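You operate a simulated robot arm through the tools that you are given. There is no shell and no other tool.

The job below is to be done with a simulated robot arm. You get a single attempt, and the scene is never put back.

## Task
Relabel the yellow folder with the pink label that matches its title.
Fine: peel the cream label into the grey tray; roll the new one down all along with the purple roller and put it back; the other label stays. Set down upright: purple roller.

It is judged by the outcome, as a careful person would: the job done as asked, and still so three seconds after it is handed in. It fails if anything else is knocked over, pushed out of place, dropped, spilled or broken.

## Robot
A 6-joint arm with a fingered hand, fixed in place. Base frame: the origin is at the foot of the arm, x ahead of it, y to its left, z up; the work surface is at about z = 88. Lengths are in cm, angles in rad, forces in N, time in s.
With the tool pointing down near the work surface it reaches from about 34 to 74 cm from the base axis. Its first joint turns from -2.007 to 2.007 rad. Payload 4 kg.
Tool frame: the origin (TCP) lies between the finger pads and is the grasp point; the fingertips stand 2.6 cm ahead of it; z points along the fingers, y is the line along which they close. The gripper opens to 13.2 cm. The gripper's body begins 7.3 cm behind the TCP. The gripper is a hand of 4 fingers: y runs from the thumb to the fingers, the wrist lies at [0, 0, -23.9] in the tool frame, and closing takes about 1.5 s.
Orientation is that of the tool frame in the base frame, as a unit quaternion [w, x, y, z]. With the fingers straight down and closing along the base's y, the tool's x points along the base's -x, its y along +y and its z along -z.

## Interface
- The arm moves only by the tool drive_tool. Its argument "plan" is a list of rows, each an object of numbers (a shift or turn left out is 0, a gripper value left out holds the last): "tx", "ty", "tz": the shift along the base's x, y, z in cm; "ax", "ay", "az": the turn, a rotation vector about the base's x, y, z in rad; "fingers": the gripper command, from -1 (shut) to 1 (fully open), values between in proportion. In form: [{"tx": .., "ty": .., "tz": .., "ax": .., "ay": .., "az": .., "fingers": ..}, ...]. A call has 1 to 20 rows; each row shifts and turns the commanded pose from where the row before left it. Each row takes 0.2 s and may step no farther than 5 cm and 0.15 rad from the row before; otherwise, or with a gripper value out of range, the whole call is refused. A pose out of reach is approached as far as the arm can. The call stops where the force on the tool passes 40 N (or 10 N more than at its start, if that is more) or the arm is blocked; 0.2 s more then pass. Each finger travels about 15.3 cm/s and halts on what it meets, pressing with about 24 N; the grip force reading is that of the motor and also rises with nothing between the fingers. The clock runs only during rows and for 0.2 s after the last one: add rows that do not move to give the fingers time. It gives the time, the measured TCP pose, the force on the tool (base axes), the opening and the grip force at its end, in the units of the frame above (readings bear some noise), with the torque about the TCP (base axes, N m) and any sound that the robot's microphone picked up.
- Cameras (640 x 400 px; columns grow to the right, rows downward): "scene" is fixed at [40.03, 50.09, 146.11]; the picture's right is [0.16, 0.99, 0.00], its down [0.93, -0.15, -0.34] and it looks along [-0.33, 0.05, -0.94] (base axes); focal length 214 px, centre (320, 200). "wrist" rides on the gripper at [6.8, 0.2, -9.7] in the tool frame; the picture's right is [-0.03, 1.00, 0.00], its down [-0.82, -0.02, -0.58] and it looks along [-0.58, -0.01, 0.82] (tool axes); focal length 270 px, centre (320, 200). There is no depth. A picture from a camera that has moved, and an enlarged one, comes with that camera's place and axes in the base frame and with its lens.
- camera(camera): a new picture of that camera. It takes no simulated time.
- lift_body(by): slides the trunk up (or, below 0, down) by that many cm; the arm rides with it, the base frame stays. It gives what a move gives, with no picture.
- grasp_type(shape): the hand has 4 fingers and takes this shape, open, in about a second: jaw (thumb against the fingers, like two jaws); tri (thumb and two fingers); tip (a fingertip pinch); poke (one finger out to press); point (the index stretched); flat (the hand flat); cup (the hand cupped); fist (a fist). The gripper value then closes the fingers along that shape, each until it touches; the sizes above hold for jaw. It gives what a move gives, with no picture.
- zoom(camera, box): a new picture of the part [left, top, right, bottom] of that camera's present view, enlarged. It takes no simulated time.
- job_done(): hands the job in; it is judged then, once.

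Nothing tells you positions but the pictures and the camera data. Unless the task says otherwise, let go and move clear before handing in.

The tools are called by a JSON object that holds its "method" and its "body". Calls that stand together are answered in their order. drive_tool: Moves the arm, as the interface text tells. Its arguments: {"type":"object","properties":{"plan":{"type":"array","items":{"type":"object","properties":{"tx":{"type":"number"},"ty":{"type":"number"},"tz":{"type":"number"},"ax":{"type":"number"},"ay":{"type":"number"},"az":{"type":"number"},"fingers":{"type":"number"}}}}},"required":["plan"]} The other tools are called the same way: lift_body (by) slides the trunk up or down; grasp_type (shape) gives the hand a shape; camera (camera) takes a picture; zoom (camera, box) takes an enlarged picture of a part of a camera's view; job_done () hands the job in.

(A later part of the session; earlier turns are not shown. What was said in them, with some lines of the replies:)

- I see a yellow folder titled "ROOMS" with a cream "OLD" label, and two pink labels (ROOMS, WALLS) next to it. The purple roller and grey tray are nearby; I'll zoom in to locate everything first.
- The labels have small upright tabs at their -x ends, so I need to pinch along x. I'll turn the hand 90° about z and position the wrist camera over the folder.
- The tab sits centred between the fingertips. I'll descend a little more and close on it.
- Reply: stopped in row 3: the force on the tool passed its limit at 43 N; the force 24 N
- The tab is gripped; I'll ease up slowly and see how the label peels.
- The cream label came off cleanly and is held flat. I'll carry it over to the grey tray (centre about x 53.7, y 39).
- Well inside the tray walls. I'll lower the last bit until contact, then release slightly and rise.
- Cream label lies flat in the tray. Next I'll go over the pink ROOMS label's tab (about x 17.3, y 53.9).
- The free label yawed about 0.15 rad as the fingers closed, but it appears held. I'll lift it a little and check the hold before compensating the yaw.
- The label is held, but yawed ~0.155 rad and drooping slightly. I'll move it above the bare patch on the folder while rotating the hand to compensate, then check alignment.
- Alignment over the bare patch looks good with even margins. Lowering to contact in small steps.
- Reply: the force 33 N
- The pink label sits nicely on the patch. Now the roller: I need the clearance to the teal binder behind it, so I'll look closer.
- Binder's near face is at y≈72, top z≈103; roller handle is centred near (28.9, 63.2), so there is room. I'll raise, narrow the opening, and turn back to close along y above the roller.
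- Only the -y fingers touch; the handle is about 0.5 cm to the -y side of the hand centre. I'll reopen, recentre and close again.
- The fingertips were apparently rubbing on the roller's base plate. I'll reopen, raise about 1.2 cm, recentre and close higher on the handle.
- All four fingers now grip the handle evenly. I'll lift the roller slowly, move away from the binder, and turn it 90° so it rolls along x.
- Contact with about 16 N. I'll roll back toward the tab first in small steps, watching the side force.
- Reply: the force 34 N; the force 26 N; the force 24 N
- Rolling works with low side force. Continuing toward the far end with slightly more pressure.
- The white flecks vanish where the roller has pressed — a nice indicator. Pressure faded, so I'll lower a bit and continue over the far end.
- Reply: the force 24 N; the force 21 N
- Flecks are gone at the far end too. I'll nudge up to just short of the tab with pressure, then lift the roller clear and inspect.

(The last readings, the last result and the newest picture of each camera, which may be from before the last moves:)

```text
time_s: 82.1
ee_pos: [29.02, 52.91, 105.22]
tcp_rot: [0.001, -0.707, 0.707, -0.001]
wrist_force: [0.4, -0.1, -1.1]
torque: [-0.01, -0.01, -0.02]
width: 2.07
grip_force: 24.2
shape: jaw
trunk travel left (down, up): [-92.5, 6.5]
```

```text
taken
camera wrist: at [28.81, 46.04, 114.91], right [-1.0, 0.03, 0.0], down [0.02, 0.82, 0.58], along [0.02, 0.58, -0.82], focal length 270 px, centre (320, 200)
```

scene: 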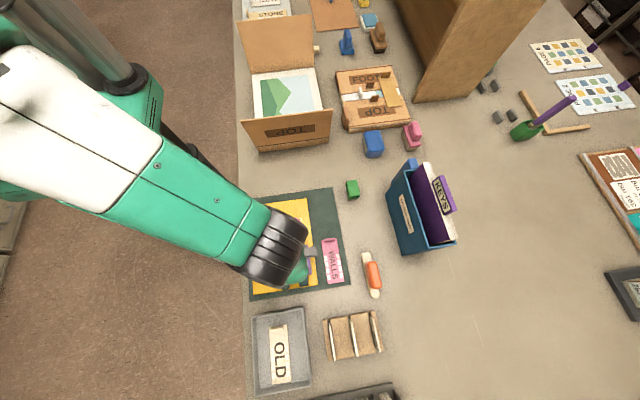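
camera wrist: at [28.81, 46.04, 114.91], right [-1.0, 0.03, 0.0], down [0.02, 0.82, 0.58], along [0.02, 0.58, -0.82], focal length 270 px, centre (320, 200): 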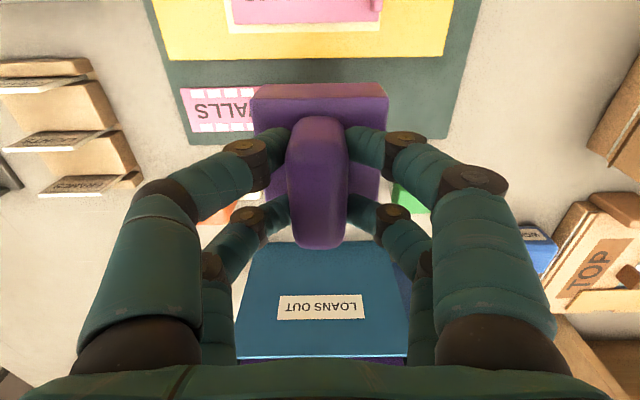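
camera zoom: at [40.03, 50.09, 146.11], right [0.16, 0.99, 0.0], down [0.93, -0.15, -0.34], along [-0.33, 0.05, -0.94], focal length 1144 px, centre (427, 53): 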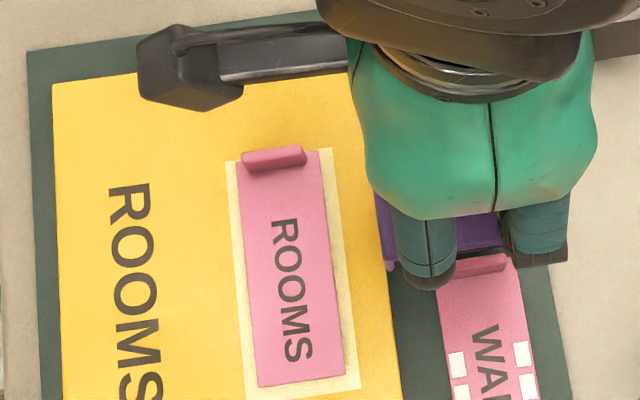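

All flecks are gone and the label lies aligned and flat. Now I'll return the roller: rotate back and move over its original spot (≈29.05, 63.1).

{"method": "drive_tool", "body": {"plan": [{"az": -0.1428, "ty": 0.94}, {"az": -0.1428, "ty": 0.94}, {"az": -0.1428, "ty": 0.94}, {"az": -0.1428, "ty": 0.94}, {"az": -0.1428, "ty": 0.94}, {"az": -0.1428, "ty": 0.94}, {"az": -0.1428, "ty": 0.94}, {"az": -0.1428, "ty": 0.94}, {"az": -0.1428, "ty": 0.94}, {"az": -0.1428, "ty": 0.94}, {"az": -0.1428, "ty": 0.94}, {}, {"tz": -2}, {"tz": -2}, {"tz": -2}, {"tz": -1.5}, {}]}}

{"method": "camera", "body": {"camera": "wrist"}}

{"method": "zoom", "body": {"camera": "scene", "box": [320, 190, 400, 240]}}

```text
time_s: 85.7
ee_pos: [29.02, 63.11, 97.85]
tcp_rot: [0.0, 0.001, 1.0, -0.001]
wrist_force: [-0.3, 1.2, -1.2]
torque: [0.02, -0.03, -0.02]
width: 2.07
grip_force: 23.8
shape: jaw
trunk travel left (down, up): [-92.5, 6.5]
```

```text
taken
camera wrist: at [22.15, 63.38, 107.36], right [0.03, 1.0, 0.0], down [0.82, -0.02, 0.58], along [0.58, -0.02, -0.82], focal length 270 px, centre (320, 200)
```

wrist: 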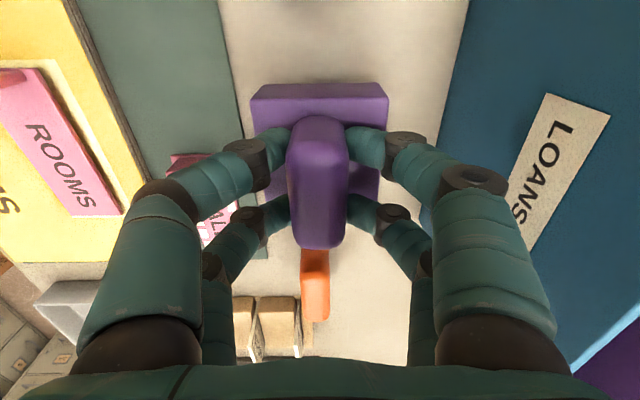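

```text
8.00 times, centred on (360, 215) of scene
camera zoom: at [40.03, 50.09, 146.11], right [0.16, 0.99, 0.0], down [0.93, -0.15, -0.34], along [-0.33, 0.05, -0.94], focal length 1716 px, centre (0, 80)
```

zoom: 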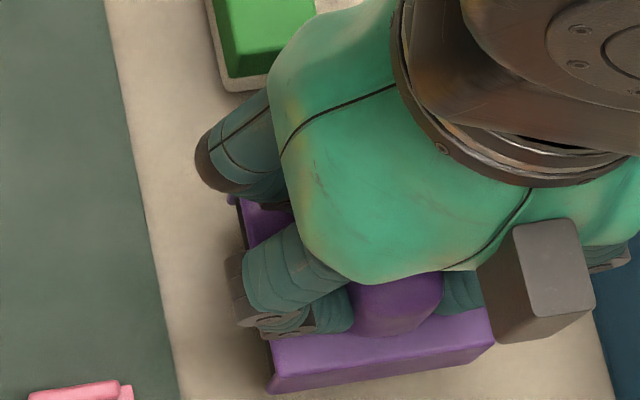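

{"method": "drive_tool", "body": {"plan": [{"tz": -0.8}, {"tz": -0.6}, {"tz": -0.3}, {}]}}

{"method": "zoom", "body": {"camera": "scene", "box": [320, 190, 400, 240]}}

{"method": "camera", "body": {"camera": "wrist"}}

```text
time_s: 86.7
ee_pos: [28.95, 63.17, 95.99]
tcp_rot: [-0.001, 0.0, 1.0, -0.001]
wrist_force: [0.2, 0.4, -2.7]
torque: [-0.02, 0.02, 0.0]
width: 2.04
grip_force: 23.9
shape: jaw
trunk travel left (down, up): [-92.5, 6.5]
```

```text
8.00 times, centred on (360, 215) of scene
camera zoom: at [40.03, 50.09, 146.11], right [0.16, 0.99, 0.0], down [0.93, -0.15, -0.34], along [-0.33, 0.05, -0.94], focal length 1716 px, centre (0, 80)
```

zoom: 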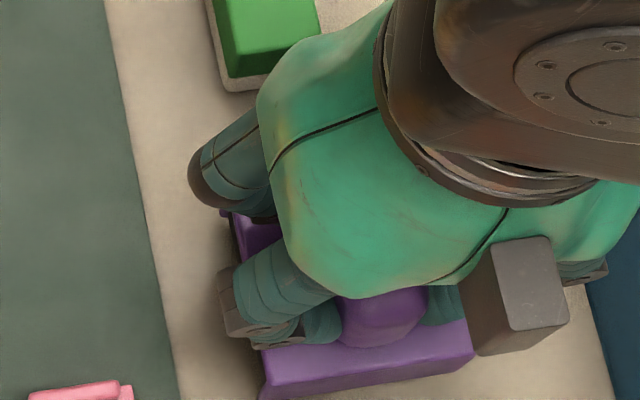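

```text
taken
camera wrist: at [22.11, 63.36, 105.67], right [0.03, 1.0, 0.0], down [0.82, -0.02, 0.58], along [0.58, -0.02, -0.82], focal length 270 px, centre (320, 200)
```

wrist: 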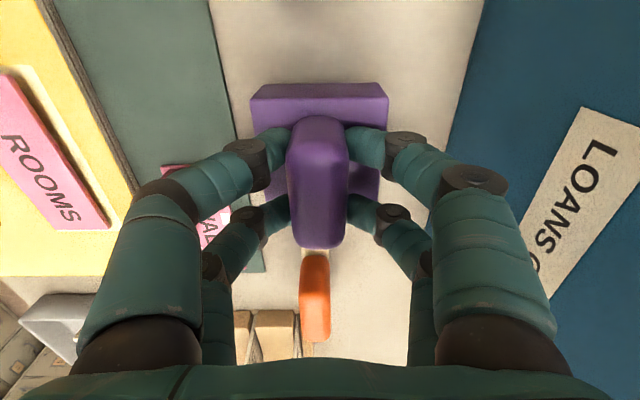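

{"method": "drive_tool", "body": {"plan": [{"tz": -0.15}, {"tz": -0.15}, {"tz": -0.1}, {}]}}

```text
time_s: 87.7
ee_pos: [29.02, 63.18, 95.63]
tcp_rot: [0.001, 0.001, 1.0, -0.001]
wrist_force: [-0.9, 0.2, -1.1]
torque: [0.03, -0.03, -0.04]
width: 2.05
grip_force: 23.7
shape: jaw
trunk travel left (down, up): [-92.5, 6.5]
```

{"method": "drive_tool", "body": {"plan": [{"tz": -0.1}, {"tz": -0.1}, {}]}}

```text
time_s: 88.5
ee_pos: [29.06, 63.26, 95.46]
tcp_rot: [0.001, 0.001, 1.0, -0.001]
wrist_force: [0.3, -0.2, 0.8]
torque: [0.02, 0.05, -0.06]
width: 2.06
grip_force: 23.8
shape: jaw
trunk travel left (down, up): [-92.5, 6.5]
```

{"method": "drive_tool", "body": {"plan": [{"tz": -0.06}, {}]}}

{"method": "drive_tool", "body": {"plan": [{"fingers": -0.6}, {"fingers": -0.3}, {"fingers": -0.2}, {}, {"tz": 0.5}, {"tz": 1.5}, {"tz": 2}, {"tz": 2}, {"tz": 3}, {"tz": 3}, {"tz": 2}, {}]}}

{"method": "camera", "body": {"camera": "wrist"}}

```text
time_s: 89.1
ee_pos: [29.12, 63.1, 95.55]
tcp_rot: [0.0, 0.0, 1.0, 0.0]
wrist_force: [0.9, 1.1, 1.9]
torque: [-0.01, 0.06, 0.0]
width: 2.09
grip_force: 24.3
shape: jaw
trunk travel left (down, up): [-92.5, 6.5]
```

```text
time_s: 91.7
ee_pos: [29.04, 63.17, 109.35]
tcp_rot: [0.001, 0.001, 1.0, 0.0]
wrist_force: [0.8, -1.0, 0.8]
torque: [-0.01, 0.0, 0.01]
width: 5.22
grip_force: 0.1
shape: jaw
trunk travel left (down, up): [-92.5, 6.5]
```

```text
taken
camera wrist: at [22.13, 63.35, 119.06], right [0.03, 1.0, 0.0], down [0.82, -0.02, 0.58], along [0.58, -0.02, -0.82], focal length 270 px, centre (320, 200)
```

wrist: 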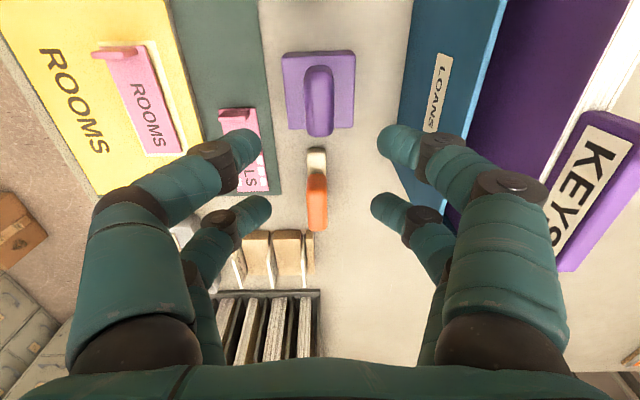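

The roller stands upright back in its place. I'll move the hand clear and check the whole scene.

{"method": "drive_tool", "body": {"plan": [{"tz": 3}, {"tz": 3, "ty": -1}, {"ty": -3, "tx": -1}, {"ty": -3, "tx": -1}, {"ty": -3, "tx": -1.5}, {"ty": -3, "tx": -1.5}, {"ty": -3, "tx": -1.5}, {"ty": -2, "tx": -1.5}, {"tx": -1.5}, {}]}}

{"method": "camera", "body": {"camera": "scene"}}

{"method": "zoom", "body": {"camera": "scene", "box": [240, 170, 400, 270]}}

{"method": "camera", "body": {"camera": "wrist"}}

```text
time_s: 93.9
ee_pos: [19.57, 45.17, 115.47]
tcp_rot: [-0.001, 0.0, 1.0, -0.001]
wrist_force: [-0.7, 0.0, -0.1]
torque: [-0.01, 0.03, -0.01]
width: 5.24
grip_force: 0.0
shape: jaw
trunk travel left (down, up): [-92.5, 6.5]
```

```text
taken
```

scene: 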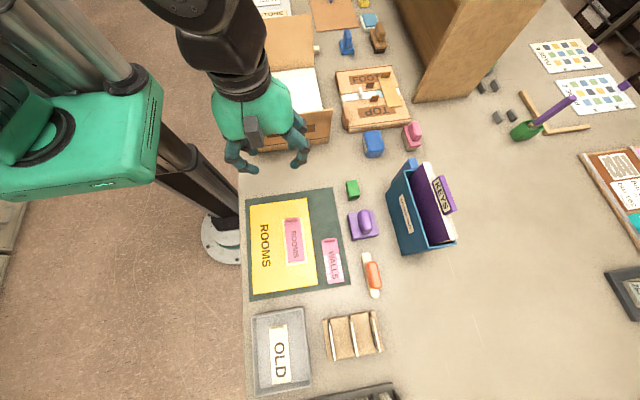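

```text
4.00 times, centred on (320, 220) of scene
camera zoom: at [40.03, 50.09, 146.11], right [0.16, 0.99, 0.0], down [0.93, -0.15, -0.34], along [-0.33, 0.05, -0.94], focal length 858 px, centre (320, 120)
```

zoom: 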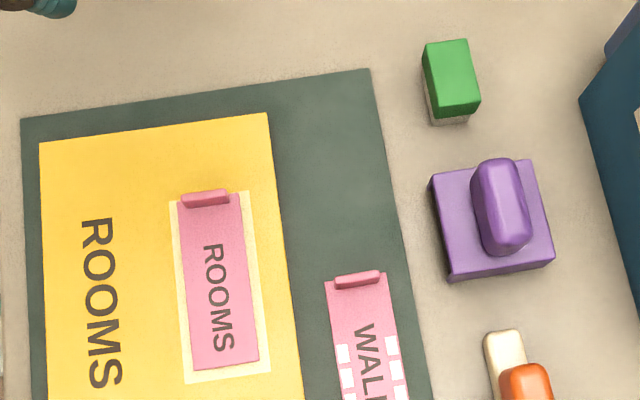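

```text
taken
camera wrist: at [12.7, 45.31, 125.1], right [0.03, 1.0, 0.0], down [0.82, -0.02, 0.58], along [0.58, -0.02, -0.82], focal length 270 px, centre (320, 200)
```

wrist: 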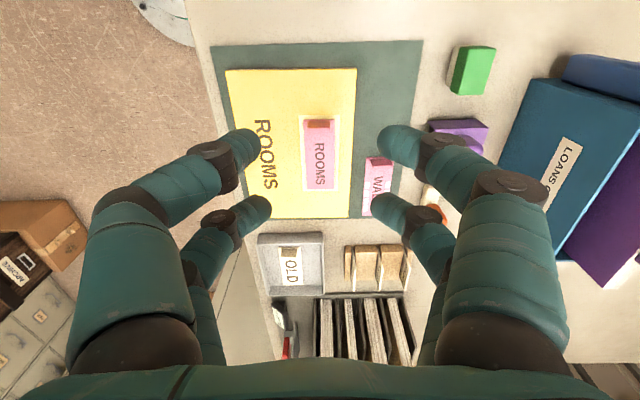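

Everything looks as asked: the ROOMS label is on the folder with its flecks rolled out, and the cream label is in the tray. The WALLS label hasn't moved, the roller is upright in its place, and the hand is clear. The folder itself slid about 0.8 cm on its mat while I was gripping the cream label. I'm handing the job in.

{"method": "job_done", "body": {}}

```text
The job is handed in.
```

I relabelled the yellow folder with the pink ROOMS label and handed the job in; no verdict has come back yet.

- **Cream label:** it peeled off in one piece and lies flat in the grey tray.
- **ROOMS label:** it sits inside the bare patch with a roughly even margin on all sides. I rolled it in both directions, and all the white flecks disappeared. The last few centimetres beside the tab were not rolled directly, because the roller's body stops against the tab.
- **Purple roller:** it is back upright, within a few millimetres of where it started.
- **WALLS label:** it was not touched.

The folder slid about 0.8 cm across its mat while I was gripping the cream label. It is still fully on the mat, and I left it there rather than risk pushing it back.
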